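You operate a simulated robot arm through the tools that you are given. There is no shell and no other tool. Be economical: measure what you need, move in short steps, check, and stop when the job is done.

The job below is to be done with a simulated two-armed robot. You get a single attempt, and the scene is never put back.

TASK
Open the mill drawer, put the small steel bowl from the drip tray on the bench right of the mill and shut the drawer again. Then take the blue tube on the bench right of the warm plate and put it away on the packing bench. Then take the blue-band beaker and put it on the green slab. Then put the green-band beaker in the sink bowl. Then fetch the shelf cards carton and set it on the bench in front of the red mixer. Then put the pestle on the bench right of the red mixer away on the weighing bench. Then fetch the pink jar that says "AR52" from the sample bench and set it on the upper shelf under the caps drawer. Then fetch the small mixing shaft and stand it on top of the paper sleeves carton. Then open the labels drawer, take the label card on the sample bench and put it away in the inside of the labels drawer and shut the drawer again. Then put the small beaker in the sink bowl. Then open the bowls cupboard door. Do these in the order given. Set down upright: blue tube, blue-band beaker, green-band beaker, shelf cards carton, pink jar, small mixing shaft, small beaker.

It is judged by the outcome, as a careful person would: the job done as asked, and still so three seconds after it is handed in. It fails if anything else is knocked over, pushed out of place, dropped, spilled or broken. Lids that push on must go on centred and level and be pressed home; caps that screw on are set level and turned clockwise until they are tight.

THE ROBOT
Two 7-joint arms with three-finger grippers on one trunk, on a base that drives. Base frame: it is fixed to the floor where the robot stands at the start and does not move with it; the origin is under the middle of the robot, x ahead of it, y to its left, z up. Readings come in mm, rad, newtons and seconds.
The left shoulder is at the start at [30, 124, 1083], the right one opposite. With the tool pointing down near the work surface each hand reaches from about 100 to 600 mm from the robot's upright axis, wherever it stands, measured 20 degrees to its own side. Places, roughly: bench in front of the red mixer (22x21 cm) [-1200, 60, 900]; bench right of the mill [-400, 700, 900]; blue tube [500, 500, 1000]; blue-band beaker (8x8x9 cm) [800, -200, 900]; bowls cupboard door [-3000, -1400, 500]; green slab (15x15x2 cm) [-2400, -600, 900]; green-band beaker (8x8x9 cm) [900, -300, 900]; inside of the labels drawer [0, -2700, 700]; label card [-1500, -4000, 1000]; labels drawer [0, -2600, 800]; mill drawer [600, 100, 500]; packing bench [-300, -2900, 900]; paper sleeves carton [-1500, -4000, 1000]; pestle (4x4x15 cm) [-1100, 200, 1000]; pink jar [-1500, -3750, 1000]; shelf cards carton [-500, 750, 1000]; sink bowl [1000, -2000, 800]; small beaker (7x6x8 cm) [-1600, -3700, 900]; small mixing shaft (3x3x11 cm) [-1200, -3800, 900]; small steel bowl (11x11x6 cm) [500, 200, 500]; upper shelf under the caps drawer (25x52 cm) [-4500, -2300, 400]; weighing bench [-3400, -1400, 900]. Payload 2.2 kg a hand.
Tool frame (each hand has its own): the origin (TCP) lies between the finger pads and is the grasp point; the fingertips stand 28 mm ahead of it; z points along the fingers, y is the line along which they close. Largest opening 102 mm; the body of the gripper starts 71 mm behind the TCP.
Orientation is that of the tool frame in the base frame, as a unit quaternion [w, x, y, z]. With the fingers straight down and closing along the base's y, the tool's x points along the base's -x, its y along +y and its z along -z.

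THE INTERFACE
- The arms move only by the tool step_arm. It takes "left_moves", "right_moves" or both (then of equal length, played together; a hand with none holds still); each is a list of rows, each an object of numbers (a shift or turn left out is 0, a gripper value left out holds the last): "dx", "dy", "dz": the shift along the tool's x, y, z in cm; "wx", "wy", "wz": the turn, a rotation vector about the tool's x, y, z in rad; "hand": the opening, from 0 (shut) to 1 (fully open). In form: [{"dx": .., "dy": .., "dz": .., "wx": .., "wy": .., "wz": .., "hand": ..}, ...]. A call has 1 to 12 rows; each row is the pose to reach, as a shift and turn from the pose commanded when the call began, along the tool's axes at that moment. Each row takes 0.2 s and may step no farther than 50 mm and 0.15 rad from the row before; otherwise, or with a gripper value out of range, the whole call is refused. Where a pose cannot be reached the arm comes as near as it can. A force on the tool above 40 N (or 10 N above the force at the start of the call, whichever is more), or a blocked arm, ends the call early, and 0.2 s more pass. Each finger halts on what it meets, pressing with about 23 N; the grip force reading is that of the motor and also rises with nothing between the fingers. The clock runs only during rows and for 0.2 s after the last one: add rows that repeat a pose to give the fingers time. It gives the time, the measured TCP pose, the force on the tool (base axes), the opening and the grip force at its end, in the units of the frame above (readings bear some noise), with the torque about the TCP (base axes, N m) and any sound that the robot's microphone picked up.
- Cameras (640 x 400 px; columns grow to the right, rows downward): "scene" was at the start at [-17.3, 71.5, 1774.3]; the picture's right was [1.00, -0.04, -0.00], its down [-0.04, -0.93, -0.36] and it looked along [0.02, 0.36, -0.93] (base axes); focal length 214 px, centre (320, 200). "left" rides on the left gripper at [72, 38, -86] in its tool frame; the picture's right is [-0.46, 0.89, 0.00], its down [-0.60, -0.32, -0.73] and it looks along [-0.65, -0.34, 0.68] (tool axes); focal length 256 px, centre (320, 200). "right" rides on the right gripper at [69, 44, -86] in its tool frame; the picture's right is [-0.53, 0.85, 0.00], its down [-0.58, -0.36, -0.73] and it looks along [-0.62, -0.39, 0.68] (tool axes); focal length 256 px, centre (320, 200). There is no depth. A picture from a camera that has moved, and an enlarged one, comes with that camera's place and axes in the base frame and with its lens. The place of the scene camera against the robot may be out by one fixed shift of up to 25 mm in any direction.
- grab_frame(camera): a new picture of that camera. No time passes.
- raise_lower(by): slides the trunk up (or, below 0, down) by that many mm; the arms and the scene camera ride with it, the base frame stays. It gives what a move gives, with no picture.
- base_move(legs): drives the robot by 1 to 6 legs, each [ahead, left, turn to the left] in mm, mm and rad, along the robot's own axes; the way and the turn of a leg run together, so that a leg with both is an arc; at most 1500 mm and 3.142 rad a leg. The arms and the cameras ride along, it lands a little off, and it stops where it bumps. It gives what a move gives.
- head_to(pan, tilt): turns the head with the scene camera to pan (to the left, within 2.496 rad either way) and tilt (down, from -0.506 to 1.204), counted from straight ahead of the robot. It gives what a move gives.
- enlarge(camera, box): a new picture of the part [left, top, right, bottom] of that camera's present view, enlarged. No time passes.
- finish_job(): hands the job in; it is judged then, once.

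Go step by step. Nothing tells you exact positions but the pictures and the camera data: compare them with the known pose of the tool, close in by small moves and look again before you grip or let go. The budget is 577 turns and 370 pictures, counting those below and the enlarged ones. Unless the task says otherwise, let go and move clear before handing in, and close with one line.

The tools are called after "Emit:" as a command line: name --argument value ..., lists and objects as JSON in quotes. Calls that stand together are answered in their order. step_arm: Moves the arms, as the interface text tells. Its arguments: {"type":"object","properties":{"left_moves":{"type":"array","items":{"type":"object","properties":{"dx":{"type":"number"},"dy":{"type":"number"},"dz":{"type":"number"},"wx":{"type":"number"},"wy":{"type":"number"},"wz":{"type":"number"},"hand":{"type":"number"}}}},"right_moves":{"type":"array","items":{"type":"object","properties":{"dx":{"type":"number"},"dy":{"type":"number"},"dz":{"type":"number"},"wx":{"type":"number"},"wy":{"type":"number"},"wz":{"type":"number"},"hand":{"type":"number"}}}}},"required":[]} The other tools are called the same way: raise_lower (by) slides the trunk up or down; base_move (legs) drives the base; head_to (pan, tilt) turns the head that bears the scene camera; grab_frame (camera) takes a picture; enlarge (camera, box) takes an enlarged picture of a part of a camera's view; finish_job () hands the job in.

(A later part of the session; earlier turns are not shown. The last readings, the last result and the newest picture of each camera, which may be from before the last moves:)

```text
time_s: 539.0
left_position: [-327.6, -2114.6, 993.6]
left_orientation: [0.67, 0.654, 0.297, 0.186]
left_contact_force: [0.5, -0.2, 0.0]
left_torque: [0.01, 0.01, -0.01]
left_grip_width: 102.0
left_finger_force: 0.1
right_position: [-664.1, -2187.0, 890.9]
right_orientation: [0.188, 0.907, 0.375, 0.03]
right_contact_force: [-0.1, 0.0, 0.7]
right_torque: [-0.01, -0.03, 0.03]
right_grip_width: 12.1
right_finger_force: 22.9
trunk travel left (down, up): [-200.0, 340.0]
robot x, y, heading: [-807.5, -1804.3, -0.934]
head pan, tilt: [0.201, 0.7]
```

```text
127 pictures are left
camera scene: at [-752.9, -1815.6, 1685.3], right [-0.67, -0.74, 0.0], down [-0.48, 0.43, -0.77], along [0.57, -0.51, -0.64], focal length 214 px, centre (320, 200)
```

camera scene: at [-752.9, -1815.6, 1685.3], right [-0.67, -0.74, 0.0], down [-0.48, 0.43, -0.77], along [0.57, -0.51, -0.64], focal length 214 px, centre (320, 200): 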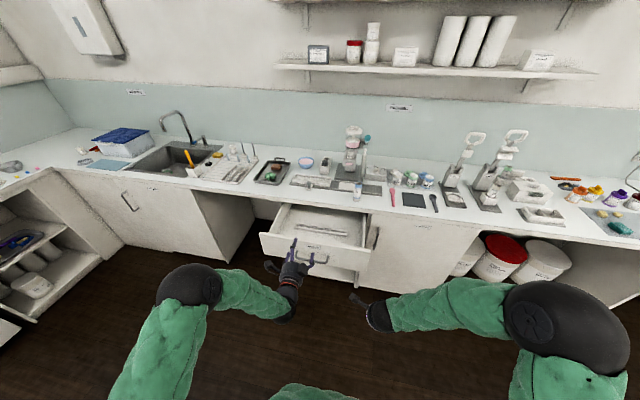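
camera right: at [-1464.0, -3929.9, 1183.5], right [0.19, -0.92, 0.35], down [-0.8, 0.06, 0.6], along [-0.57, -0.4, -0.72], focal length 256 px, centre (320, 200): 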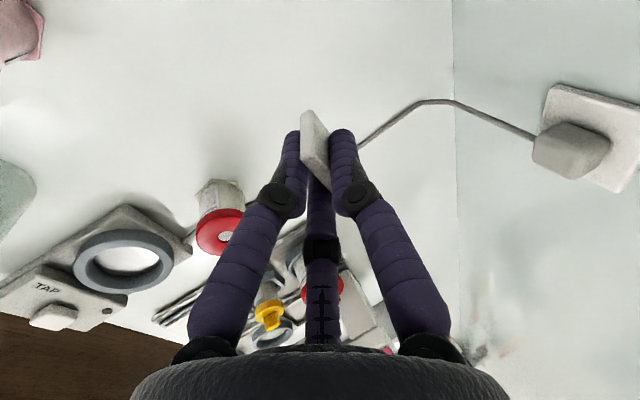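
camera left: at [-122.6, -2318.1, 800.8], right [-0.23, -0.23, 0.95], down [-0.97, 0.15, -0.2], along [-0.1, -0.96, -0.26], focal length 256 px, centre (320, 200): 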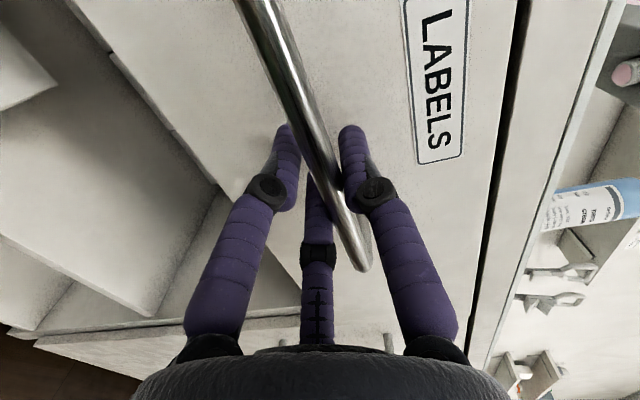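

Emit:
step_arm --right_moves '[{"dx": -0.4, "dy": 1.6, "dz": -4.2}, {"dx": -0.8, "dy": 3.3, "dz": -8.4}, {"dx": -1, "dy": 4.2, "dz": -10.7}]'

Emit:
base_move --legs '[[0, 250, 0], [290, 0, 0]]'

Emit:
grab_frame --camera "right"

Emit:
head_to --pan 0.0 --tilt 0.95

Emit:
grab_frame --camera "scene"

```text
time_s: 539.8
left_position: [-325.5, -2114.0, 992.7]
left_orientation: [0.67, 0.654, 0.297, 0.187]
left_contact_force: [-0.3, 0.4, -0.7]
left_torque: [0.0, 0.0, 0.02]
left_grip_width: 102.0
left_finger_force: 0.0
right_position: [-664.8, -2188.6, 1006.1]
right_orientation: [0.187, 0.907, 0.377, 0.029]
right_contact_force: [0.6, 0.5, -0.8]
right_torque: [-0.02, -0.02, 0.0]
right_grip_width: 12.2
right_finger_force: 23.2
trunk travel left (down, up): [-200.0, 340.0]
robot x, y, heading: [-805.7, -1796.2, -0.936]
head pan, tilt: [0.201, 0.7]
```

```text
time_s: 543.2
left_position: [44.5, -2204.2, 992.1]
left_orientation: [0.67, 0.655, 0.296, 0.185]
left_contact_force: [-0.2, -0.7, -0.1]
left_torque: [0.0, 0.0, -0.02]
left_grip_width: 102.0
left_finger_force: 0.0
right_position: [-293.5, -2277.3, 1006.8]
right_orientation: [0.187, 0.908, 0.374, 0.03]
right_contact_force: [-0.4, -1.0, -0.3]
right_torque: [0.03, -0.02, 0.03]
right_grip_width: 12.0
right_finger_force: 23.1
trunk travel left (down, up): [-200.0, 340.0]
robot x, y, heading: [-434.1, -1889.1, -0.942]
head pan, tilt: [0.201, 0.7]
```

```text
126 pictures are left
camera right: at [-231.2, -2230.4, 1096.3], right [0.18, -0.92, 0.35], down [-0.8, 0.07, 0.6], along [-0.57, -0.39, -0.72], focal length 256 px, centre (320, 200)
```

right: 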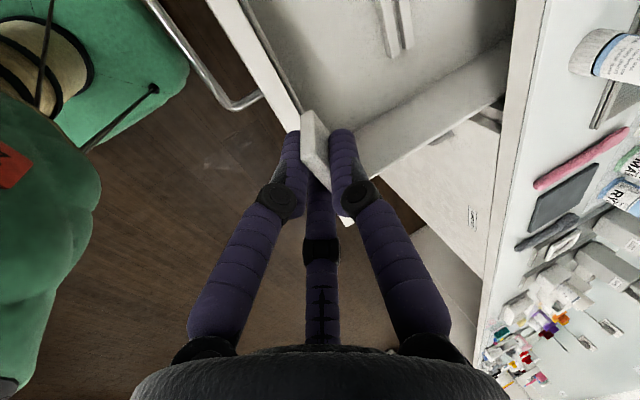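

```text
time_s: 543.9
left_position: [44.5, -2203.6, 992.7]
left_orientation: [0.67, 0.655, 0.296, 0.185]
left_contact_force: [0.8, -0.3, -1.1]
left_torque: [0.01, 0.01, -0.02]
left_grip_width: 102.1
left_finger_force: 0.0
right_position: [-292.2, -2276.5, 1006.6]
right_orientation: [0.188, 0.907, 0.374, 0.03]
right_contact_force: [-0.6, 0.9, 0.1]
right_torque: [0.02, -0.01, 0.0]
right_grip_width: 12.4
right_finger_force: 22.6
trunk travel left (down, up): [-200.0, 340.0]
robot x, y, heading: [-435.3, -1891.0, -0.938]
head pan, tilt: [0.0, 0.949]
```

```text
125 pictures are left
camera scene: at [-400.4, -1906.1, 1665.5], right [-0.81, -0.59, 0.0], down [-0.48, 0.66, -0.58], along [0.34, -0.47, -0.81], focal length 214 px, centre (320, 200)
```

scene: 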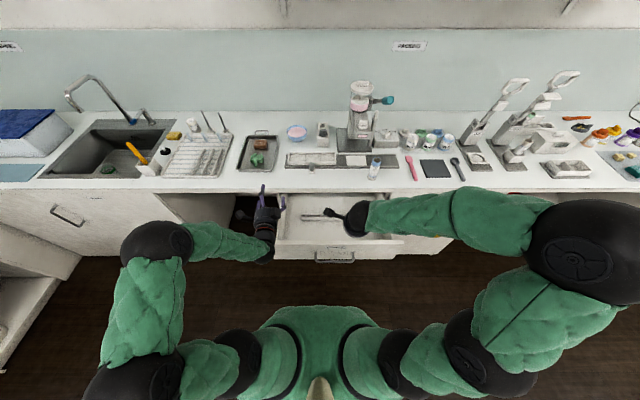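

Emit:
step_arm --right_moves '[{"dx": -0.5, "dy": 3.4, "dz": 1.4}, {"dx": -1, "dy": 6.8, "dz": 2.8}, {"dx": -1.5, "dy": 10.1, "dz": 4.1}]'

Emit:
grab_frame --camera "right"

```text
time_s: 544.7
left_position: [45.5, -2204.7, 990.5]
left_orientation: [0.67, 0.655, 0.296, 0.185]
left_contact_force: [-0.1, 0.3, -0.1]
left_torque: [0.03, 0.01, 0.04]
left_grip_width: 102.0
left_finger_force: 0.1
right_position: [-228.2, -2365.7, 1005.1]
right_orientation: [0.187, 0.908, 0.374, 0.028]
right_contact_force: [0.4, 1.0, 0.5]
right_torque: [0.05, 0.02, 0.0]
right_grip_width: 12.0
right_finger_force: 22.7
trunk travel left (down, up): [-200.0, 340.0]
robot x, y, heading: [-436.2, -1887.9, -0.944]
head pan, tilt: [0.0, 0.949]
```

```text
124 pictures are left
camera right: at [-166.3, -2319.1, 1095.0], right [0.18, -0.92, 0.35], down [-0.8, 0.07, 0.6], along [-0.57, -0.39, -0.72], focal length 256 px, centre (320, 200)
```

right: 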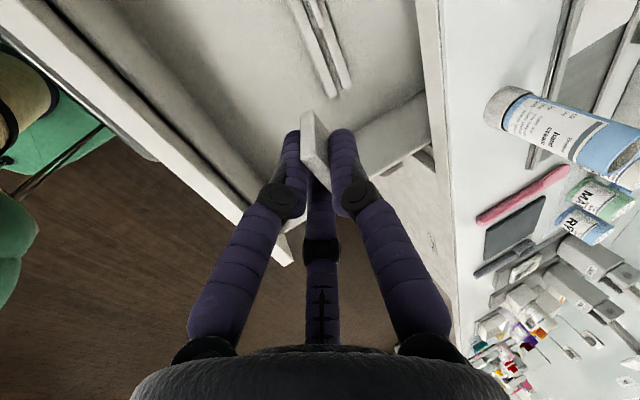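

Emit:
step_arm --right_moves '[{"dx": 0.4, "dy": -1.6, "dz": 4}, {"dx": 0.8, "dy": -3.2, "dz": 8}, {"dx": 1.2, "dy": -4.7, "dz": 12}, {"dx": 1.6, "dy": -6.3, "dz": 16}]'

Emit:
grab_frame --camera "right"

Emit:
enlarge --camera "scene" --box '[240, 160, 420, 280]'

```text
time_s: 545.7
left_position: [44.5, -2204.5, 992.8]
left_orientation: [0.669, 0.656, 0.296, 0.185]
left_contact_force: [0.5, 0.4, 0.4]
left_torque: [0.02, 0.0, 0.01]
left_grip_width: 101.6
left_finger_force: 0.0
right_position: [-228.1, -2364.3, 832.3]
right_orientation: [0.188, 0.908, 0.374, 0.029]
right_contact_force: [0.2, -0.3, -0.4]
right_torque: [0.03, 0.01, 0.01]
right_grip_width: 12.0
right_finger_force: 23.3
trunk travel left (down, up): [-200.0, 340.0]
robot x, y, heading: [-436.4, -1887.4, -0.94]
head pan, tilt: [0.0, 0.949]
```

```text
123 pictures are left
camera right: at [-165.7, -2317.8, 923.0], right [0.18, -0.92, 0.35], down [-0.8, 0.07, 0.6], along [-0.57, -0.39, -0.72], focal length 256 px, centre (320, 200)
```

right: 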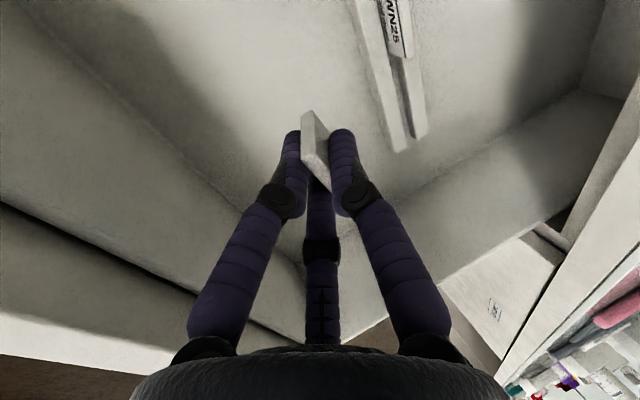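

```text
3.33 times, centred on (330, 220) of scene
camera zoom: at [-400.3, -1906.5, 1665.4], right [-0.81, -0.59, 0.0], down [-0.48, 0.66, -0.58], along [0.34, -0.47, -0.81], focal length 715 px, centre (287, 133)
```

zoom: 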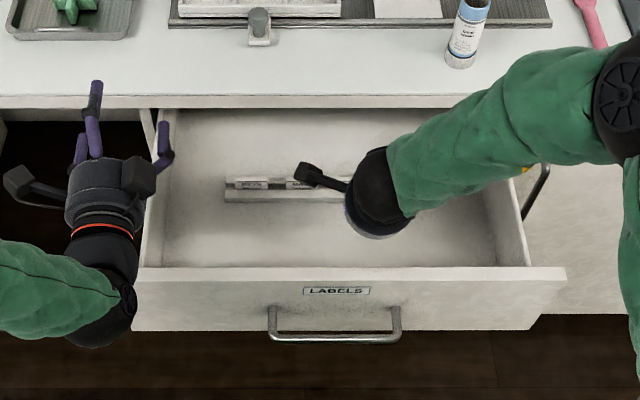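

Emit:
step_arm --right_moves '[{"dx": 0.15, "dy": -0.6, "dz": 1.5}, {"dx": 0.3, "dy": -1.2, "dz": 3}]'

Emit:
step_arm --right_moves '[{"dx": 0.05, "dy": -0.2, "dz": 0.5}, {"dx": 0.1, "dy": -0.4, "dz": 1}]'

Emit:
step_arm --right_moves '[{"dx": 0.05, "dy": -0.2, "dz": 0.5}, {"dx": 0.1, "dy": -0.4, "dz": 1}]'

Emit:
grab_frame --camera "right"

```text
time_s: 546.3
left_position: [44.9, -2204.2, 992.6]
left_orientation: [0.67, 0.655, 0.296, 0.185]
left_contact_force: [0.4, -0.6, -0.4]
left_torque: [-0.02, -0.03, -0.05]
left_grip_width: 102.1
left_finger_force: 0.2
right_position: [-227.4, -2363.4, 800.3]
right_orientation: [0.189, 0.907, 0.374, 0.03]
right_contact_force: [-0.7, -0.3, 0.1]
right_torque: [0.02, 0.02, -0.01]
right_grip_width: 12.1
right_finger_force: 23.2
trunk travel left (down, up): [-200.0, 340.0]
robot x, y, heading: [-435.1, -1887.3, -0.939]
head pan, tilt: [0.0, 0.949]
```

```text
time_s: 546.9
left_position: [44.3, -2203.5, 993.0]
left_orientation: [0.67, 0.655, 0.297, 0.185]
left_contact_force: [0.0, 0.4, -0.1]
left_torque: [0.01, -0.01, 0.02]
left_grip_width: 102.1
left_finger_force: 0.0
right_position: [-227.0, -2362.6, 789.8]
right_orientation: [0.188, 0.907, 0.375, 0.03]
right_contact_force: [1.4, -0.4, -0.5]
right_torque: [0.01, 0.04, 0.02]
right_grip_width: 12.1
right_finger_force: 22.2
trunk travel left (down, up): [-200.0, 340.0]
robot x, y, heading: [-435.5, -1889.4, -0.945]
head pan, tilt: [0.0, 0.949]
```

```text
time_s: 547.5
left_position: [45.2, -2203.1, 992.9]
left_orientation: [0.669, 0.656, 0.296, 0.185]
left_contact_force: [-0.1, 0.2, -0.4]
left_torque: [-0.04, -0.03, 0.01]
left_grip_width: 101.8
left_finger_force: 0.1
right_position: [-228.0, -2363.6, 779.5]
right_orientation: [0.188, 0.908, 0.374, 0.029]
right_contact_force: [0.1, 0.4, -0.4]
right_torque: [-0.01, 0.0, 0.0]
right_grip_width: 12.2
right_finger_force: 23.2
trunk travel left (down, up): [-200.0, 340.0]
robot x, y, heading: [-435.5, -1886.9, -0.942]
head pan, tilt: [0.0, 0.949]
```

```text
121 pictures are left
camera right: at [-166.1, -2316.8, 869.5], right [0.18, -0.92, 0.35], down [-0.8, 0.07, 0.6], along [-0.57, -0.39, -0.72], focal length 256 px, centre (320, 200)
```

right: 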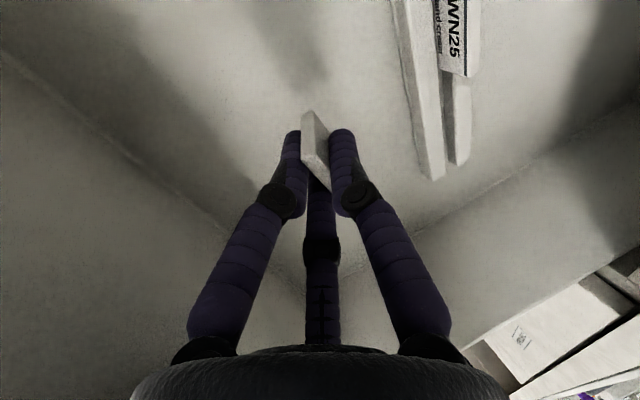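

Emit:
step_arm --right_moves '[{"dx": 0.07, "dy": -0.3, "dz": 0.8}, {"dx": 0.15, "dy": -0.6, "dz": 1.5}]'

Emit:
step_arm --right_moves '[{"dx": 0.05, "dy": -0.2, "dz": 0.5}, {"dx": 0.1, "dy": -0.4, "dz": 1}]'

Emit:
step_arm --right_moves '[{"dx": 0.05, "dy": -0.2, "dz": 0.5}, {"dx": 0.1, "dy": -0.4, "dz": 1}]'

Emit:
grab_frame --camera "right"

```text
time_s: 548.1
left_position: [43.9, -2203.2, 991.4]
left_orientation: [0.67, 0.656, 0.296, 0.184]
left_contact_force: [-1.2, 0.4, 0.6]
left_torque: [-0.03, 0.0, -0.02]
left_grip_width: 102.1
left_finger_force: 0.2
right_position: [-228.4, -2363.4, 763.1]
right_orientation: [0.187, 0.908, 0.374, 0.029]
right_contact_force: [0.5, 0.3, 0.8]
right_torque: [0.04, 0.0, 0.01]
right_grip_width: 12.0
right_finger_force: 23.2
trunk travel left (down, up): [-200.0, 340.0]
robot x, y, heading: [-435.5, -1887.0, -0.943]
head pan, tilt: [0.0, 0.949]
```

```text
time_s: 548.7
left_position: [45.5, -2204.5, 992.8]
left_orientation: [0.67, 0.655, 0.297, 0.185]
left_contact_force: [0.0, 0.0, -0.1]
left_torque: [0.02, 0.01, 0.01]
left_grip_width: 101.7
left_finger_force: 0.1
right_position: [-227.9, -2363.4, 753.3]
right_orientation: [0.188, 0.907, 0.374, 0.029]
right_contact_force: [0.7, 0.6, 1.6]
right_torque: [0.01, -0.02, 0.0]
right_grip_width: 12.1
right_finger_force: 23.1
trunk travel left (down, up): [-200.0, 340.0]
robot x, y, heading: [-438.6, -1890.9, -0.94]
head pan, tilt: [0.0, 0.949]
```

```text
time_s: 549.3
left_position: [44.7, -2203.1, 992.6]
left_orientation: [0.67, 0.655, 0.296, 0.185]
left_contact_force: [0.1, 0.1, -0.4]
left_torque: [-0.01, -0.04, 0.02]
left_grip_width: 102.1
left_finger_force: 0.1
right_position: [-223.1, -2371.1, 750.9]
right_orientation: [0.198, 0.906, 0.373, 0.032]
right_contact_force: [2.7, 0.6, 15.1]
right_torque: [0.36, 0.03, 0.14]
right_grip_width: 11.8
right_finger_force: 23.1
trunk travel left (down, up): [-200.0, 340.0]
robot x, y, heading: [-436.3, -1887.5, -0.939]
head pan, tilt: [0.0, 0.949]
stopped in row 2 (right hand): the force on the tool passed its limit at 61 N (the readings are from after the stop); the commanded pose is now the measured one
```

```text
120 pictures are left
camera right: at [-161.8, -2323.7, 840.8], right [0.18, -0.91, 0.37], down [-0.81, 0.08, 0.59], along [-0.56, -0.4, -0.72], focal length 256 px, centre (320, 200)
```

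right: 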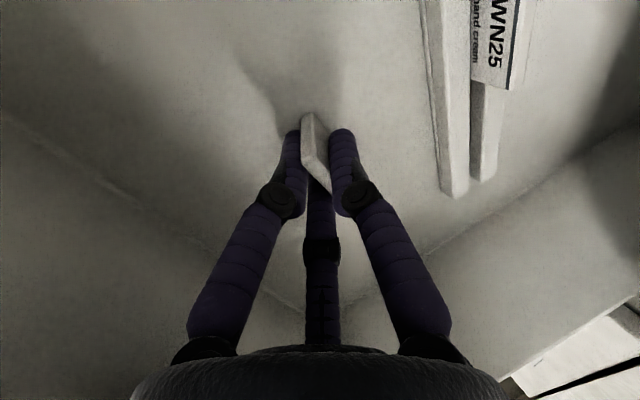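

Contact with the drawer floor. I ease up slightly and release the card, then rise.

Emit:
step_arm --right_moves '[{"dy": 0.1, "dz": -0.3}, {"dy": 0.1, "dz": -0.3, "hand": 0.15}, {"dy": 0.1, "dz": -0.3, "hand": 0.25}, {"dy": 0.1, "dz": -0.3, "hand": 0.35}, {"dy": 0.1, "dz": -0.3, "hand": 0.35}]'

Emit:
grab_frame --camera "right"

Emit:
step_arm --right_moves '[{"dy": 0.7, "dz": -2}, {"dy": 1.8, "dz": -5}, {"dy": 3.3, "dz": -9}, {"dy": 4.8, "dz": -13}, {"dy": 6.5, "dz": -17}, {"dy": 8, "dz": -21}]'

Emit:
grab_frame --camera "right"

```text
time_s: 550.5
left_position: [44.2, -2203.1, 992.1]
left_orientation: [0.67, 0.655, 0.297, 0.185]
left_contact_force: [0.1, -0.9, 0.0]
left_torque: [0.03, 0.0, -0.01]
left_grip_width: 102.1
left_finger_force: 0.0
right_position: [-224.7, -2368.5, 751.5]
right_orientation: [0.196, 0.906, 0.374, 0.031]
right_contact_force: [-0.6, 0.1, 2.7]
right_torque: [0.02, -0.04, 0.04]
right_grip_width: 37.1
right_finger_force: 0.1
trunk travel left (down, up): [-200.0, 340.0]
robot x, y, heading: [-434.1, -1882.9, -0.942]
head pan, tilt: [0.0, 0.949]
```

```text
119 pictures are left
camera right: at [-163.8, -2321.1, 841.9], right [0.18, -0.91, 0.37], down [-0.8, 0.08, 0.59], along [-0.57, -0.4, -0.72], focal length 256 px, centre (320, 200)
```

right: 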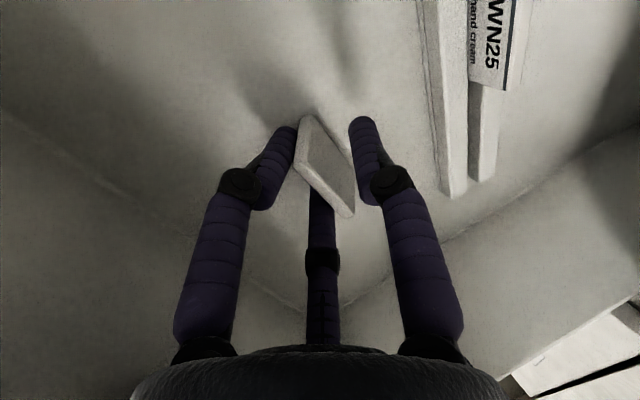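

```text
time_s: 551.9
left_position: [44.4, -2204.0, 992.7]
left_orientation: [0.67, 0.654, 0.297, 0.185]
left_contact_force: [-1.0, 0.0, 0.1]
left_torque: [-0.02, 0.02, 0.01]
left_grip_width: 101.8
left_finger_force: 0.0
right_position: [-214.1, -2351.7, 977.1]
right_orientation: [0.195, 0.906, 0.374, 0.03]
right_contact_force: [-1.4, -0.1, 0.6]
right_torque: [-0.01, 0.0, 0.0]
right_grip_width: 35.8
right_finger_force: 0.1
trunk travel left (down, up): [-200.0, 340.0]
robot x, y, heading: [-435.3, -1886.2, -0.944]
head pan, tilt: [0.0, 0.949]
```

```text
118 pictures are left
camera right: at [-153.4, -2304.2, 1066.7], right [0.18, -0.91, 0.37], down [-0.8, 0.08, 0.59], along [-0.57, -0.4, -0.72], focal length 256 px, centre (320, 200)
```

right: 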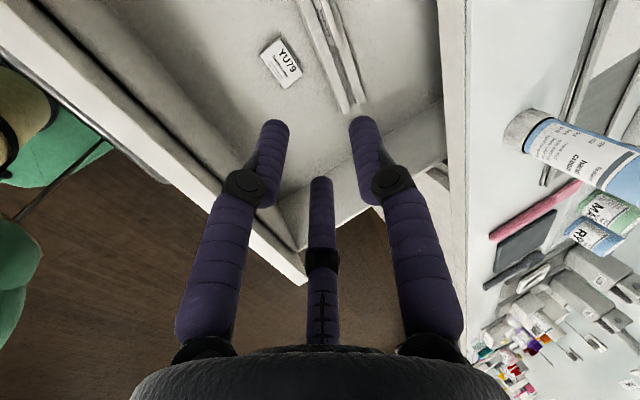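

The card lies in the drawer. I retract the right hand, back off, and align the closed left hand above the handle.

Emit:
step_arm --right_moves '[{"dx": 0.3, "dy": -2.7, "dz": -3.2}, {"dx": 0.7, "dy": -5.5, "dz": -6.5}, {"dx": 1, "dy": -8.2, "dz": -9.8}, {"dx": 1.4, "dy": -10.9, "dz": -13}]' --left_moves '[{"hand": 0.5}, {"hand": 0}, {"hand": 0}, {"hand": 0}]'

Emit:
base_move --legs '[[-330, 0, 0], [0, -267, 0]]'

Emit:
step_arm --left_moves '[{"dy": -4}, {"dy": -8}, {"dy": -12}, {"dy": -15}, {"dy": -17}]'

Emit:
grab_frame --camera "scene"

Emit:
grab_frame --camera "left"

```text
time_s: 552.9
left_position: [43.9, -2203.5, 993.4]
left_orientation: [0.67, 0.655, 0.296, 0.186]
left_contact_force: [-0.7, -0.1, -0.6]
left_torque: [0.01, 0.0, 0.02]
left_grip_width: 2.4
left_finger_force: 22.9
right_position: [-304.5, -2227.5, 1053.6]
right_orientation: [0.196, 0.906, 0.374, 0.031]
right_contact_force: [0.0, 0.3, -1.0]
right_torque: [-0.01, 0.01, 0.01]
right_grip_width: 35.6
right_finger_force: 0.0
trunk travel left (down, up): [-200.0, 340.0]
robot x, y, heading: [-432.6, -1886.7, -0.942]
head pan, tilt: [0.0, 0.949]
```

```text
time_s: 556.6
left_position: [-367.2, -2096.9, 992.1]
left_orientation: [0.669, 0.655, 0.297, 0.185]
left_contact_force: [0.3, -0.8, 0.8]
left_torque: [-0.01, 0.01, 0.03]
left_grip_width: 2.3
left_finger_force: 23.0
right_position: [-714.3, -2122.4, 1053.6]
right_orientation: [0.194, 0.906, 0.374, 0.032]
right_contact_force: [-0.2, -0.1, -1.0]
right_torque: [0.02, -0.04, 0.01]
right_grip_width: 35.7
right_finger_force: 0.0
trunk travel left (down, up): [-200.0, 340.0]
robot x, y, heading: [-846.2, -1778.9, -0.939]
head pan, tilt: [0.0, 0.949]
```

```text
time_s: 557.8
left_position: [-389.8, -2109.2, 824.8]
left_orientation: [0.67, 0.654, 0.297, 0.185]
left_contact_force: [-1.0, 0.2, -0.5]
left_torque: [-0.02, 0.01, 0.03]
left_grip_width: 2.3
left_finger_force: 22.8
right_position: [-713.4, -2120.5, 1052.8]
right_orientation: [0.195, 0.906, 0.374, 0.03]
right_contact_force: [0.1, 0.4, -0.3]
right_torque: [-0.01, 0.01, -0.04]
right_grip_width: 35.4
right_finger_force: 0.1
trunk travel left (down, up): [-200.0, 340.0]
robot x, y, heading: [-848.1, -1779.5, -0.937]
head pan, tilt: [0.0, 0.949]
```

```text
117 pictures are left
camera scene: at [-811.5, -1799.6, 1665.5], right [-0.81, -0.59, 0.0], down [-0.48, 0.66, -0.58], along [0.34, -0.47, -0.81], focal length 214 px, centre (320, 200)
```

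scene: 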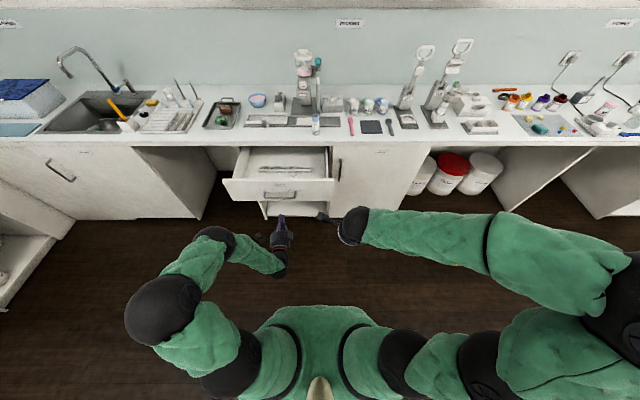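

```text
116 pictures are left
camera left: at [-385.9, -1994.5, 854.3], right [-0.23, -0.23, 0.95], down [-0.97, 0.15, -0.2], along [-0.1, -0.96, -0.26], focal length 256 px, centre (320, 200)
```

left: 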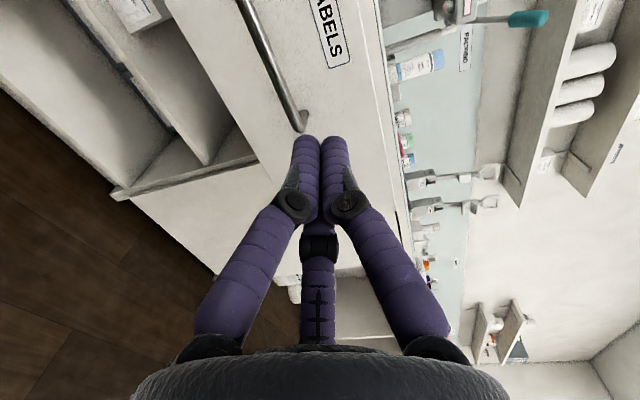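

Emit:
base_move --legs '[[230, 0, 0], [170, 0, 0]]'

Emit:
step_arm --left_moves '[{"dz": 1}, {"dz": 2}, {"dz": 3}, {"dz": 4}, {"dz": 5}, {"dz": 6}, {"dz": 7}]'

Emit:
grab_frame --camera "scene"

```text
time_s: 560.6
left_position: [-152.0, -2436.3, 824.1]
left_orientation: [0.67, 0.656, 0.296, 0.185]
left_contact_force: [0.9, 0.4, 0.1]
left_torque: [-0.02, 0.03, 0.04]
left_grip_width: 2.2
left_finger_force: 23.1
right_position: [-475.0, -2448.0, 1052.3]
right_orientation: [0.194, 0.907, 0.373, 0.031]
right_contact_force: [-0.1, -0.4, 0.0]
right_torque: [-0.01, 0.0, -0.02]
right_grip_width: 35.6
right_finger_force: 0.2
trunk travel left (down, up): [-200.0, 340.0]
robot x, y, heading: [-610.5, -2108.0, -0.941]
head pan, tilt: [0.0, 0.949]
```

```text
time_s: 561.6
left_position: [-135.9, -2458.7, 822.1]
left_orientation: [0.668, 0.657, 0.297, 0.184]
left_contact_force: [-14.1, 20.4, 13.3]
left_torque: [-0.39, 0.03, -0.28]
left_grip_width: 2.1
left_finger_force: 23.7
right_position: [-476.5, -2444.0, 1053.8]
right_orientation: [0.196, 0.906, 0.374, 0.031]
right_contact_force: [-0.1, 0.0, 0.5]
right_torque: [0.01, 0.0, -0.01]
right_grip_width: 36.1
right_finger_force: 0.1
trunk travel left (down, up): [-200.0, 340.0]
robot x, y, heading: [-610.9, -2103.2, -0.943]
head pan, tilt: [0.0, 0.949]
stopped in row 4 (left hand): the force on the tool passed its limit at 50 N (the readings are from after the stop); the commanded pose is now the measured one
```

```text
115 pictures are left
camera scene: at [-576.5, -2122.2, 1665.7], right [-0.81, -0.59, 0.0], down [-0.48, 0.66, -0.58], along [0.34, -0.47, -0.81], focal length 214 px, centre (320, 200)
```

scene: 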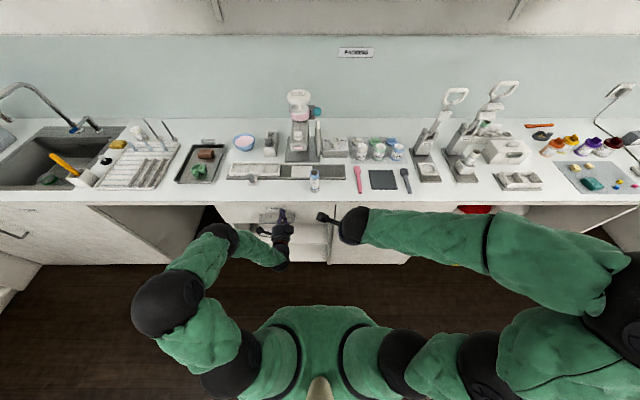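

The drawer is pushed shut. I retract the left hand and check both the drawer and the sink.

Emit:
step_arm --left_moves '[{"dz": -4}, {"dz": -8}, {"dz": -12}, {"dz": -12, "dy": 4}, {"dz": -12, "dy": 8}, {"dz": -12, "dy": 12}, {"dz": -12, "dy": 16}, {"dz": -12, "dy": 20}]'

Emit:
base_move --legs '[[-350, 0, 0]]'

Emit:
raise_lower --by 200

Emit:
head_to --pan 0.6 --tilt 0.65

Emit:
grab_frame --camera "scene"

Emit:
enlarge --camera "scene" --box '[120, 110, 420, 290]'

```text
time_s: 563.4
left_position: [-181.3, -2353.5, 1023.4]
left_orientation: [0.668, 0.658, 0.298, 0.182]
left_contact_force: [0.7, 0.7, 0.1]
left_torque: [-0.01, 0.01, 0.02]
left_grip_width: 2.0
left_finger_force: 23.2
right_position: [-477.9, -2446.7, 1054.4]
right_orientation: [0.195, 0.906, 0.374, 0.03]
right_contact_force: [0.2, 0.0, 0.1]
right_torque: [0.04, -0.03, -0.02]
right_grip_width: 35.6
right_finger_force: 0.0
trunk travel left (down, up): [-200.0, 340.0]
robot x, y, heading: [-608.4, -2107.5, -0.947]
head pan, tilt: [0.0, 0.949]
```

```text
time_s: 565.7
left_position: [-387.1, -2071.0, 1022.7]
left_orientation: [0.668, 0.656, 0.297, 0.184]
left_contact_force: [1.0, 0.1, 0.4]
left_torque: [0.05, -0.02, 0.01]
left_grip_width: 2.2
left_finger_force: 23.2
right_position: [-684.6, -2163.8, 1052.6]
right_orientation: [0.195, 0.906, 0.374, 0.03]
right_contact_force: [-0.7, 0.3, -0.2]
right_torque: [-0.01, 0.04, 0.01]
right_grip_width: 35.9
right_finger_force: 0.1
trunk travel left (down, up): [-200.0, 340.0]
robot x, y, heading: [-820.0, -1823.6, -0.939]
head pan, tilt: [0.0, 0.949]
```

```text
time_s: 567.9
left_position: [-386.9, -2071.2, 1222.7]
left_orientation: [0.668, 0.657, 0.298, 0.184]
left_contact_force: [0.0, -0.4, 0.3]
left_torque: [0.05, 0.01, 0.01]
left_grip_width: 1.9
left_finger_force: 22.9
right_position: [-682.7, -2164.7, 1254.0]
right_orientation: [0.195, 0.906, 0.374, 0.031]
right_contact_force: [0.5, -0.5, 0.6]
right_torque: [-0.01, 0.01, -0.01]
right_grip_width: 35.7
right_finger_force: 0.1
trunk travel left (down, up): [-400.0, 140.0]
robot x, y, heading: [-811.1, -1819.1, -0.94]
head pan, tilt: [0.0, 0.949]
```

```text
time_s: 568.9
left_position: [-386.7, -2072.0, 1223.3]
left_orientation: [0.668, 0.657, 0.297, 0.183]
left_contact_force: [0.2, 0.0, -0.7]
left_torque: [-0.02, 0.03, 0.01]
left_grip_width: 2.2
left_finger_force: 23.3
right_position: [-682.7, -2164.0, 1253.6]
right_orientation: [0.196, 0.906, 0.374, 0.03]
right_contact_force: [0.1, -0.4, 0.1]
right_torque: [-0.02, -0.05, -0.08]
right_grip_width: 35.7
right_finger_force: 0.0
trunk travel left (down, up): [-400.0, 140.0]
robot x, y, heading: [-814.3, -1823.3, -0.946]
head pan, tilt: [0.6, 0.649]
```

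```text
114 pictures are left
camera scene: at [-741.6, -1812.6, 1889.5], right [-0.33, -0.94, 0.0], down [-0.57, 0.2, -0.8], along [0.75, -0.27, -0.6], focal length 214 px, centre (320, 200)
```

scene: 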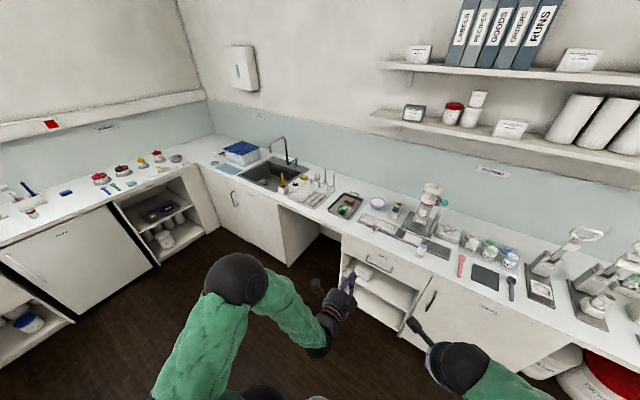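

```text
2.13 times, centred on (270, 200) of scene
camera zoom: at [-741.6, -1812.6, 1889.5], right [-0.33, -0.94, 0.0], down [-0.57, 0.2, -0.8], along [0.75, -0.27, -0.6], focal length 458 px, centre (427, 200)
```

zoom: 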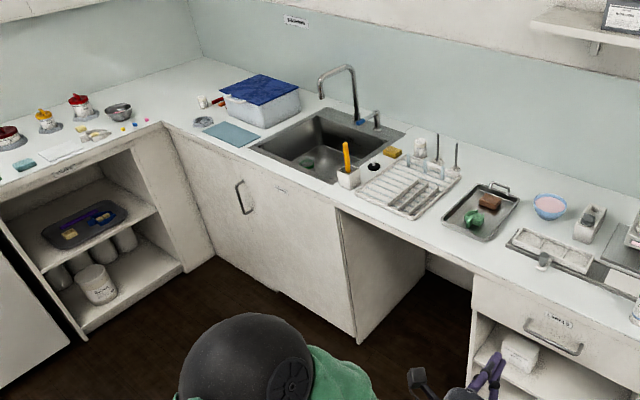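

The labels drawer is shut. Now the small beaker on the sample bench: I restore the right tool to vertical and drive there.

Emit:
step_arm --right_moves '[{"wz": -0.13}, {"wz": -0.26}, {"wz": -0.39}, {"wz": -0.52}, {"wz": -0.65}, {"wz": -0.78}, {"wz": -0.91}, {"wz": -1.04}, {"wz": -1.17}, {"wz": -1.3}, {"wz": -1.376, "hand": 1}]'

Emit:
step_arm --right_moves '[{"wy": 0.14}, {"wy": 0.28}, {"wy": 0.4}, {"wy": 0.4}]'

Emit:
base_move --legs '[[0, -850, 0], [0, -800, 0], [250, 0, 0]]'

Emit:
head_to --pan -0.1 --tilt 0.75

Emit:
grab_frame --camera "scene"

Emit:
grab_frame --camera "right"

```text
time_s: 571.2
left_position: [-386.7, -2071.1, 1223.1]
left_orientation: [0.668, 0.657, 0.298, 0.184]
left_contact_force: [0.4, -0.6, 0.2]
left_torque: [0.02, -0.04, -0.01]
left_grip_width: 2.2
left_finger_force: 22.7
right_position: [-683.0, -2164.3, 1253.2]
right_orientation: [0.169, 0.463, 0.864, -0.1]
right_contact_force: [-0.5, 0.4, 0.2]
right_torque: [0.0, -0.03, 0.0]
right_grip_width: 101.5
right_finger_force: 0.0
trunk travel left (down, up): [-400.0, 140.0]
robot x, y, heading: [-816.3, -1822.0, -0.944]
head pan, tilt: [0.6, 0.649]
```

```text
time_s: 572.2
left_position: [-386.8, -2070.6, 1223.3]
left_orientation: [0.668, 0.657, 0.297, 0.184]
left_contact_force: [0.2, 0.3, 0.1]
left_torque: [-0.02, -0.01, 0.02]
left_grip_width: 2.2
left_finger_force: 22.7
right_position: [-682.7, -2162.8, 1253.2]
right_orientation: [-0.005, 0.474, 0.88, -0.005]
right_contact_force: [0.7, 0.3, -0.1]
right_torque: [-0.05, -0.02, -0.03]
right_grip_width: 101.9
right_finger_force: 0.0
trunk travel left (down, up): [-400.0, 140.0]
robot x, y, heading: [-815.6, -1823.7, -0.944]
head pan, tilt: [0.6, 0.649]
```

```text
time_s: 582.1
left_position: [-1570.8, -3245.4, 1222.9]
left_orientation: [0.667, 0.657, 0.299, 0.185]
left_contact_force: [0.1, 0.4, -0.9]
left_torque: [0.04, 0.01, -0.01]
left_grip_width: 2.2
left_finger_force: 22.8
right_position: [-1867.0, -3340.1, 1253.1]
right_orientation: [-0.006, 0.472, 0.882, -0.006]
right_contact_force: [-0.8, 0.2, 0.2]
right_torque: [-0.01, 0.02, 0.07]
right_grip_width: 101.9
right_finger_force: 0.0
trunk travel left (down, up): [-400.0, 140.0]
robot x, y, heading: [-2000.8, -3003.6, -0.942]
head pan, tilt: [0.6, 0.649]
```

```text
time_s: 583.1
left_position: [-1571.3, -3246.2, 1222.5]
left_orientation: [0.667, 0.657, 0.299, 0.184]
left_contact_force: [0.2, -0.2, 0.0]
left_torque: [-0.02, -0.03, 0.0]
left_grip_width: 2.3
left_finger_force: 23.3
right_position: [-1866.8, -3339.3, 1253.8]
right_orientation: [-0.006, 0.471, 0.882, -0.006]
right_contact_force: [-0.4, -0.2, -0.5]
right_torque: [-0.01, 0.03, -0.01]
right_grip_width: 101.9
right_finger_force: 0.1
trunk travel left (down, up): [-400.0, 140.0]
robot x, y, heading: [-2001.3, -2997.2, -0.937]
head pan, tilt: [-0.099, 0.75]
```

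```text
112 pictures are left
camera scene: at [-1966.8, -3031.6, 1881.0], right [-0.86, -0.51, 0.0], down [-0.35, 0.59, -0.73], along [0.37, -0.63, -0.68], focal length 214 px, centre (320, 200)
```

scene: 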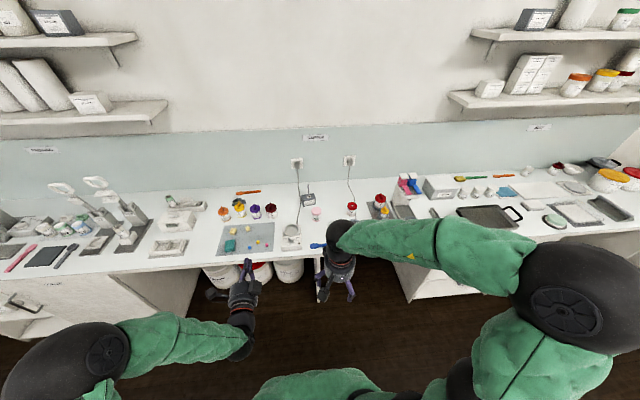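

```text
111 pictures are left
camera right: at [-1867.8, -3258.1, 1339.4], right [1.0, 0.02, -0.02], down [0.03, -0.68, 0.73], along [0.01, -0.74, -0.68], focal length 256 px, centre (320, 200)
```

right: 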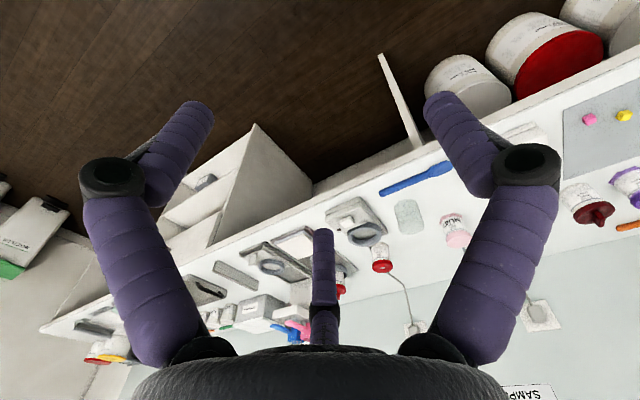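

Emit:
base_move --legs '[[310, -40, 0]]'

Emit:
step_arm --right_moves '[{"dx": -2.5, "dz": 3}, {"dx": -5, "dz": 6}, {"dx": -7.5, "dz": 9}, {"dx": -9, "dz": 12}]'

Emit:
grab_frame --camera "right"

```text
time_s: 585.3
left_position: [-1418.9, -3520.5, 1223.2]
left_orientation: [0.667, 0.657, 0.3, 0.185]
left_contact_force: [0.3, 0.4, 0.0]
left_torque: [-0.01, -0.03, 0.0]
left_grip_width: 2.2
left_finger_force: 23.3
right_position: [-1713.9, -3613.7, 1253.1]
right_orientation: [-0.005, 0.471, 0.882, -0.006]
right_contact_force: [0.0, -0.5, -0.6]
right_torque: [0.02, 0.03, 0.01]
right_grip_width: 102.3
right_finger_force: 0.1
trunk travel left (down, up): [-400.0, 140.0]
robot x, y, heading: [-1849.6, -3272.3, -0.935]
head pan, tilt: [-0.099, 0.75]
```

```text
time_s: 586.3
left_position: [-1417.9, -3520.5, 1222.7]
left_orientation: [0.667, 0.656, 0.299, 0.186]
left_contact_force: [-0.6, -0.4, -0.4]
left_torque: [0.03, -0.03, 0.03]
left_grip_width: 2.3
left_finger_force: 23.2
right_position: [-1667.8, -3690.1, 1132.5]
right_orientation: [-0.005, 0.472, 0.881, -0.006]
right_contact_force: [-0.3, -0.1, 0.4]
right_torque: [0.06, 0.0, -0.01]
right_grip_width: 101.9
right_finger_force: 0.0
trunk travel left (down, up): [-400.0, 140.0]
robot x, y, heading: [-1849.0, -3273.6, -0.934]
head pan, tilt: [-0.099, 0.75]
```

```text
110 pictures are left
camera right: at [-1667.5, -3608.2, 1218.5], right [1.0, 0.02, -0.01], down [0.03, -0.68, 0.73], along [0.01, -0.73, -0.68], focal length 256 px, centre (320, 200)
```

right: 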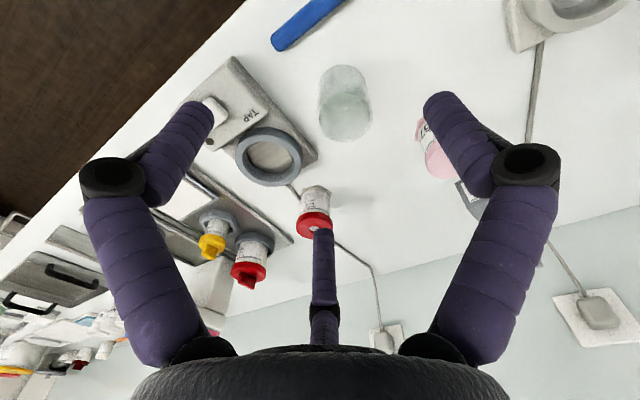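

Emit:
step_arm --right_moves '[{"dx": -2.9, "dy": -0.3, "dz": 2}, {"dx": -5.7, "dy": -0.6, "dz": 5}, {"dx": -5.7, "dy": -0.6, "dz": 9}]'

Emit:
grab_frame --camera "right"

```text
time_s: 587.1
left_position: [-1418.7, -3520.4, 1223.0]
left_orientation: [0.667, 0.657, 0.299, 0.185]
left_contact_force: [-1.3, 0.0, -0.2]
left_torque: [-0.02, -0.03, 0.03]
left_grip_width: 2.4
left_finger_force: 22.8
right_position: [-1641.5, -3740.4, 1043.0]
right_orientation: [-0.005, 0.472, 0.882, -0.006]
right_contact_force: [-0.5, 0.2, -0.1]
right_torque: [0.03, -0.02, -0.03]
right_grip_width: 101.8
right_finger_force: 0.1
trunk travel left (down, up): [-400.0, 140.0]
robot x, y, heading: [-1847.7, -3273.4, -0.934]
head pan, tilt: [-0.099, 0.75]
```

```text
109 pictures are left
camera right: at [-1642.2, -3659.1, 1129.0], right [1.0, 0.02, -0.02], down [0.03, -0.68, 0.73], along [0.01, -0.73, -0.68], focal length 256 px, centre (320, 200)
```

right: 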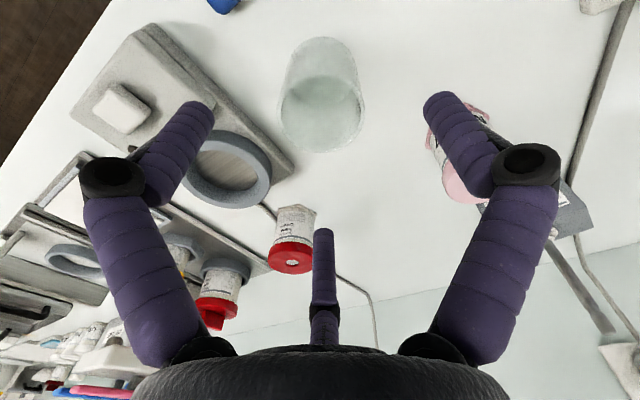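

Emit:
step_arm --right_moves '[{"dz": 2}, {"dz": 4.5}, {"dz": 7}, {"dz": 9.5}, {"dz": 10.3}]'

Emit:
grab_frame --camera "right"

```text
time_s: 588.3
left_position: [-1418.9, -3519.9, 1222.4]
left_orientation: [0.667, 0.656, 0.3, 0.186]
left_contact_force: [-0.1, -0.1, -0.1]
left_torque: [0.04, -0.03, -0.02]
left_grip_width: 2.1
left_finger_force: 23.0
right_position: [-1642.5, -3740.9, 940.6]
right_orientation: [-0.005, 0.472, 0.882, -0.007]
right_contact_force: [-0.1, 0.8, 0.4]
right_torque: [0.01, -0.03, 0.0]
right_grip_width: 102.0
right_finger_force: 0.1
trunk travel left (down, up): [-400.0, 140.0]
robot x, y, heading: [-1849.2, -3273.8, -0.933]
head pan, tilt: [-0.099, 0.75]
```

```text
108 pictures are left
camera right: at [-1644.0, -3658.9, 1026.1], right [1.0, 0.02, -0.01], down [0.03, -0.68, 0.74], along [0.01, -0.74, -0.68], focal length 256 px, centre (320, 200)
```

right: 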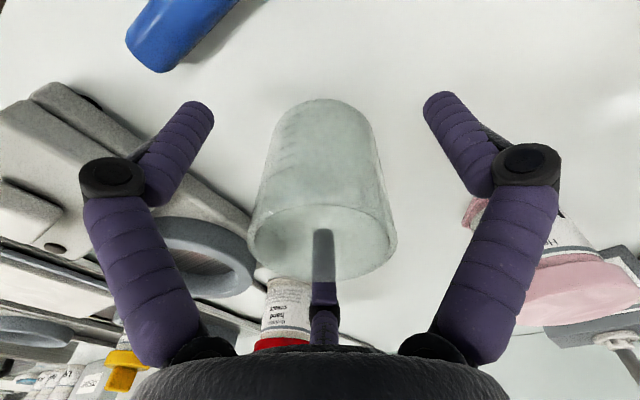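

Emit:
step_arm --right_moves '[{"hand": 0.85}, {"hand": 0.7}, {"hand": 0.6}, {"hand": 0.5}, {"hand": 0.42}, {"hand": 0.42}, {"hand": 0.42}]'

Emit:
step_arm --right_moves '[{"dz": -1}, {"dz": -3}, {"dz": -6}, {"dz": -10}, {"dz": -14}, {"dz": -18}, {"dz": -22}]'

Emit:
grab_frame --camera "right"

```text
time_s: 589.9
left_position: [-1418.9, -3519.3, 1223.7]
left_orientation: [0.668, 0.656, 0.3, 0.185]
left_contact_force: [0.0, -0.1, -0.2]
left_torque: [0.04, 0.03, 0.0]
left_grip_width: 2.4
left_finger_force: 22.8
right_position: [-1643.3, -3741.3, 940.9]
right_orientation: [-0.005, 0.472, 0.882, -0.006]
right_contact_force: [0.2, -0.4, 2.4]
right_torque: [0.01, 0.05, 0.04]
right_grip_width: 58.7
right_finger_force: 22.9
trunk travel left (down, up): [-400.0, 140.0]
robot x, y, heading: [-1849.0, -3271.3, -0.931]
head pan, tilt: [-0.099, 0.75]
```

```text
time_s: 591.5
left_position: [-1418.9, -3518.8, 1223.4]
left_orientation: [0.668, 0.656, 0.299, 0.186]
left_contact_force: [0.7, -0.2, -0.2]
left_torque: [0.03, 0.01, 0.03]
left_grip_width: 2.0
left_finger_force: 23.0
right_position: [-1640.4, -3739.2, 1160.4]
right_orientation: [-0.005, 0.471, 0.882, -0.006]
right_contact_force: [-0.5, 0.2, 0.6]
right_torque: [-0.03, -0.01, 0.02]
right_grip_width: 58.8
right_finger_force: 23.4
trunk travel left (down, up): [-400.0, 140.0]
robot x, y, heading: [-1849.0, -3275.8, -0.94]
head pan, tilt: [-0.099, 0.75]
```

```text
107 pictures are left
camera right: at [-1639.9, -3657.3, 1247.7], right [1.0, 0.03, -0.02], down [0.03, -0.68, 0.73], along [0.01, -0.73, -0.68], focal length 256 px, centre (320, 200)
```

right: 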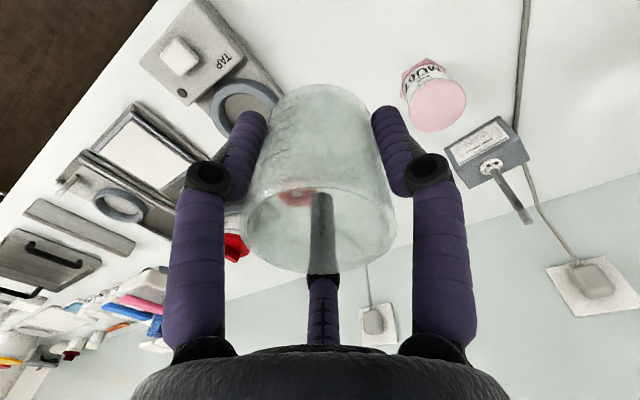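

Held. I drive to the sink.

Emit:
base_move --legs '[[-450, 0, 0], [0, 1500, 0], [0, 1500, 0], [0, 120, 0]]'

Emit:
base_move --legs '[[380, 0, 0]]'

Emit:
head_to --pan -0.1 --tilt 0.85

Emit:
grab_frame --camera "scene"

Emit:
grab_frame --camera "right"

```text
time_s: 609.1
left_position: [819.8, -1293.4, 1221.8]
left_orientation: [0.667, 0.655, 0.301, 0.186]
left_contact_force: [-0.7, 0.4, 0.3]
left_torque: [0.02, -0.01, 0.01]
left_grip_width: 2.2
left_finger_force: 22.3
right_position: [601.7, -1514.5, 1159.9]
right_orientation: [-0.005, 0.47, 0.882, -0.006]
right_contact_force: [-0.5, 0.0, -0.2]
right_torque: [-0.03, 0.03, 0.0]
right_grip_width: 58.9
right_finger_force: 22.7
trunk travel left (down, up): [-400.0, 140.0]
robot x, y, heading: [389.2, -1049.8, -0.933]
head pan, tilt: [-0.099, 0.75]
```

```text
time_s: 611.5
left_position: [1046.5, -1602.3, 1221.6]
left_orientation: [0.667, 0.657, 0.299, 0.184]
left_contact_force: [1.1, 0.0, -0.3]
left_torque: [0.02, -0.03, -0.02]
left_grip_width: 2.2
left_finger_force: 22.8
right_position: [826.4, -1822.1, 1160.4]
right_orientation: [-0.005, 0.471, 0.882, -0.006]
right_contact_force: [0.0, 0.7, -0.5]
right_torque: [0.04, 0.01, -0.01]
right_grip_width: 58.9
right_finger_force: 23.2
trunk travel left (down, up): [-400.0, 140.0]
robot x, y, heading: [613.8, -1353.8, -0.934]
head pan, tilt: [-0.099, 0.75]
```

```text
time_s: 612.2
left_position: [1046.2, -1601.6, 1223.3]
left_orientation: [0.667, 0.657, 0.3, 0.185]
left_contact_force: [-0.1, -0.3, 0.3]
left_torque: [-0.02, -0.05, -0.03]
left_grip_width: 2.1
left_finger_force: 22.9
right_position: [825.4, -1822.0, 1161.1]
right_orientation: [-0.006, 0.471, 0.882, -0.006]
right_contact_force: [0.5, 0.3, -0.8]
right_torque: [-0.01, 0.02, 0.0]
right_grip_width: 58.7
right_finger_force: 23.0
trunk travel left (down, up): [-400.0, 140.0]
robot x, y, heading: [614.7, -1353.6, -0.936]
head pan, tilt: [-0.099, 0.85]
```

```text
106 pictures are left
camera scene: at [647.3, -1383.2, 1873.0], right [-0.86, -0.51, 0.0], down [-0.38, 0.65, -0.66], along [0.34, -0.57, -0.75], focal length 214 px, centre (320, 200)
```

scene: 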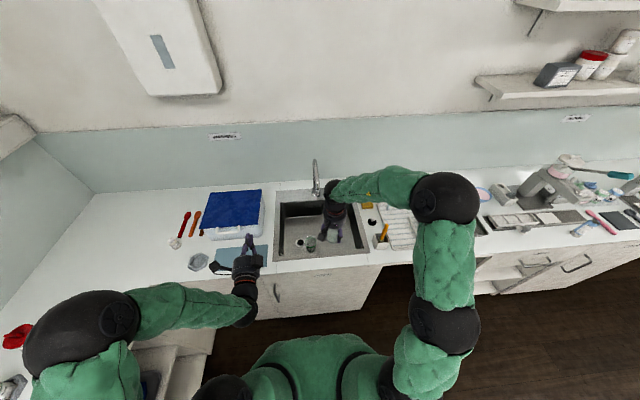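

```text
105 pictures are left
camera right: at [825.5, -1739.9, 1247.1], right [1.0, 0.03, -0.02], down [0.03, -0.68, 0.74], along [0.01, -0.74, -0.68], focal length 256 px, centre (320, 200)
```

right: 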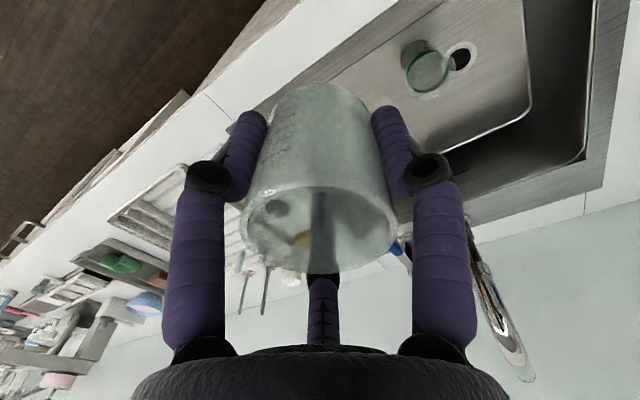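

Emit:
enlarge --camera "scene" --box '[260, 160, 460, 300]'

```text
2.86 times, centred on (360, 230) of scene
camera zoom: at [647.3, -1383.2, 1873.0], right [-0.86, -0.51, 0.0], down [-0.38, 0.65, -0.66], along [0.34, -0.57, -0.75], focal length 613 px, centre (206, 114)
```

zoom: 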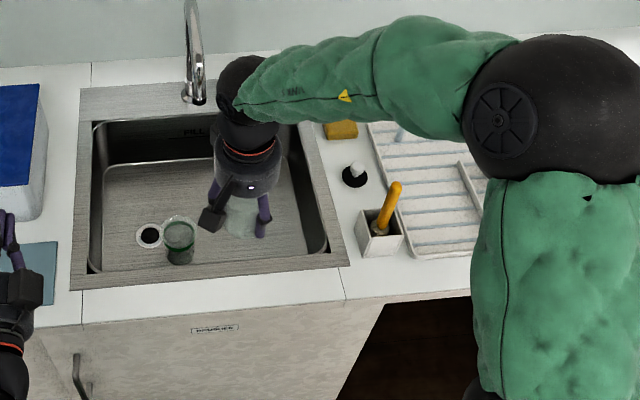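

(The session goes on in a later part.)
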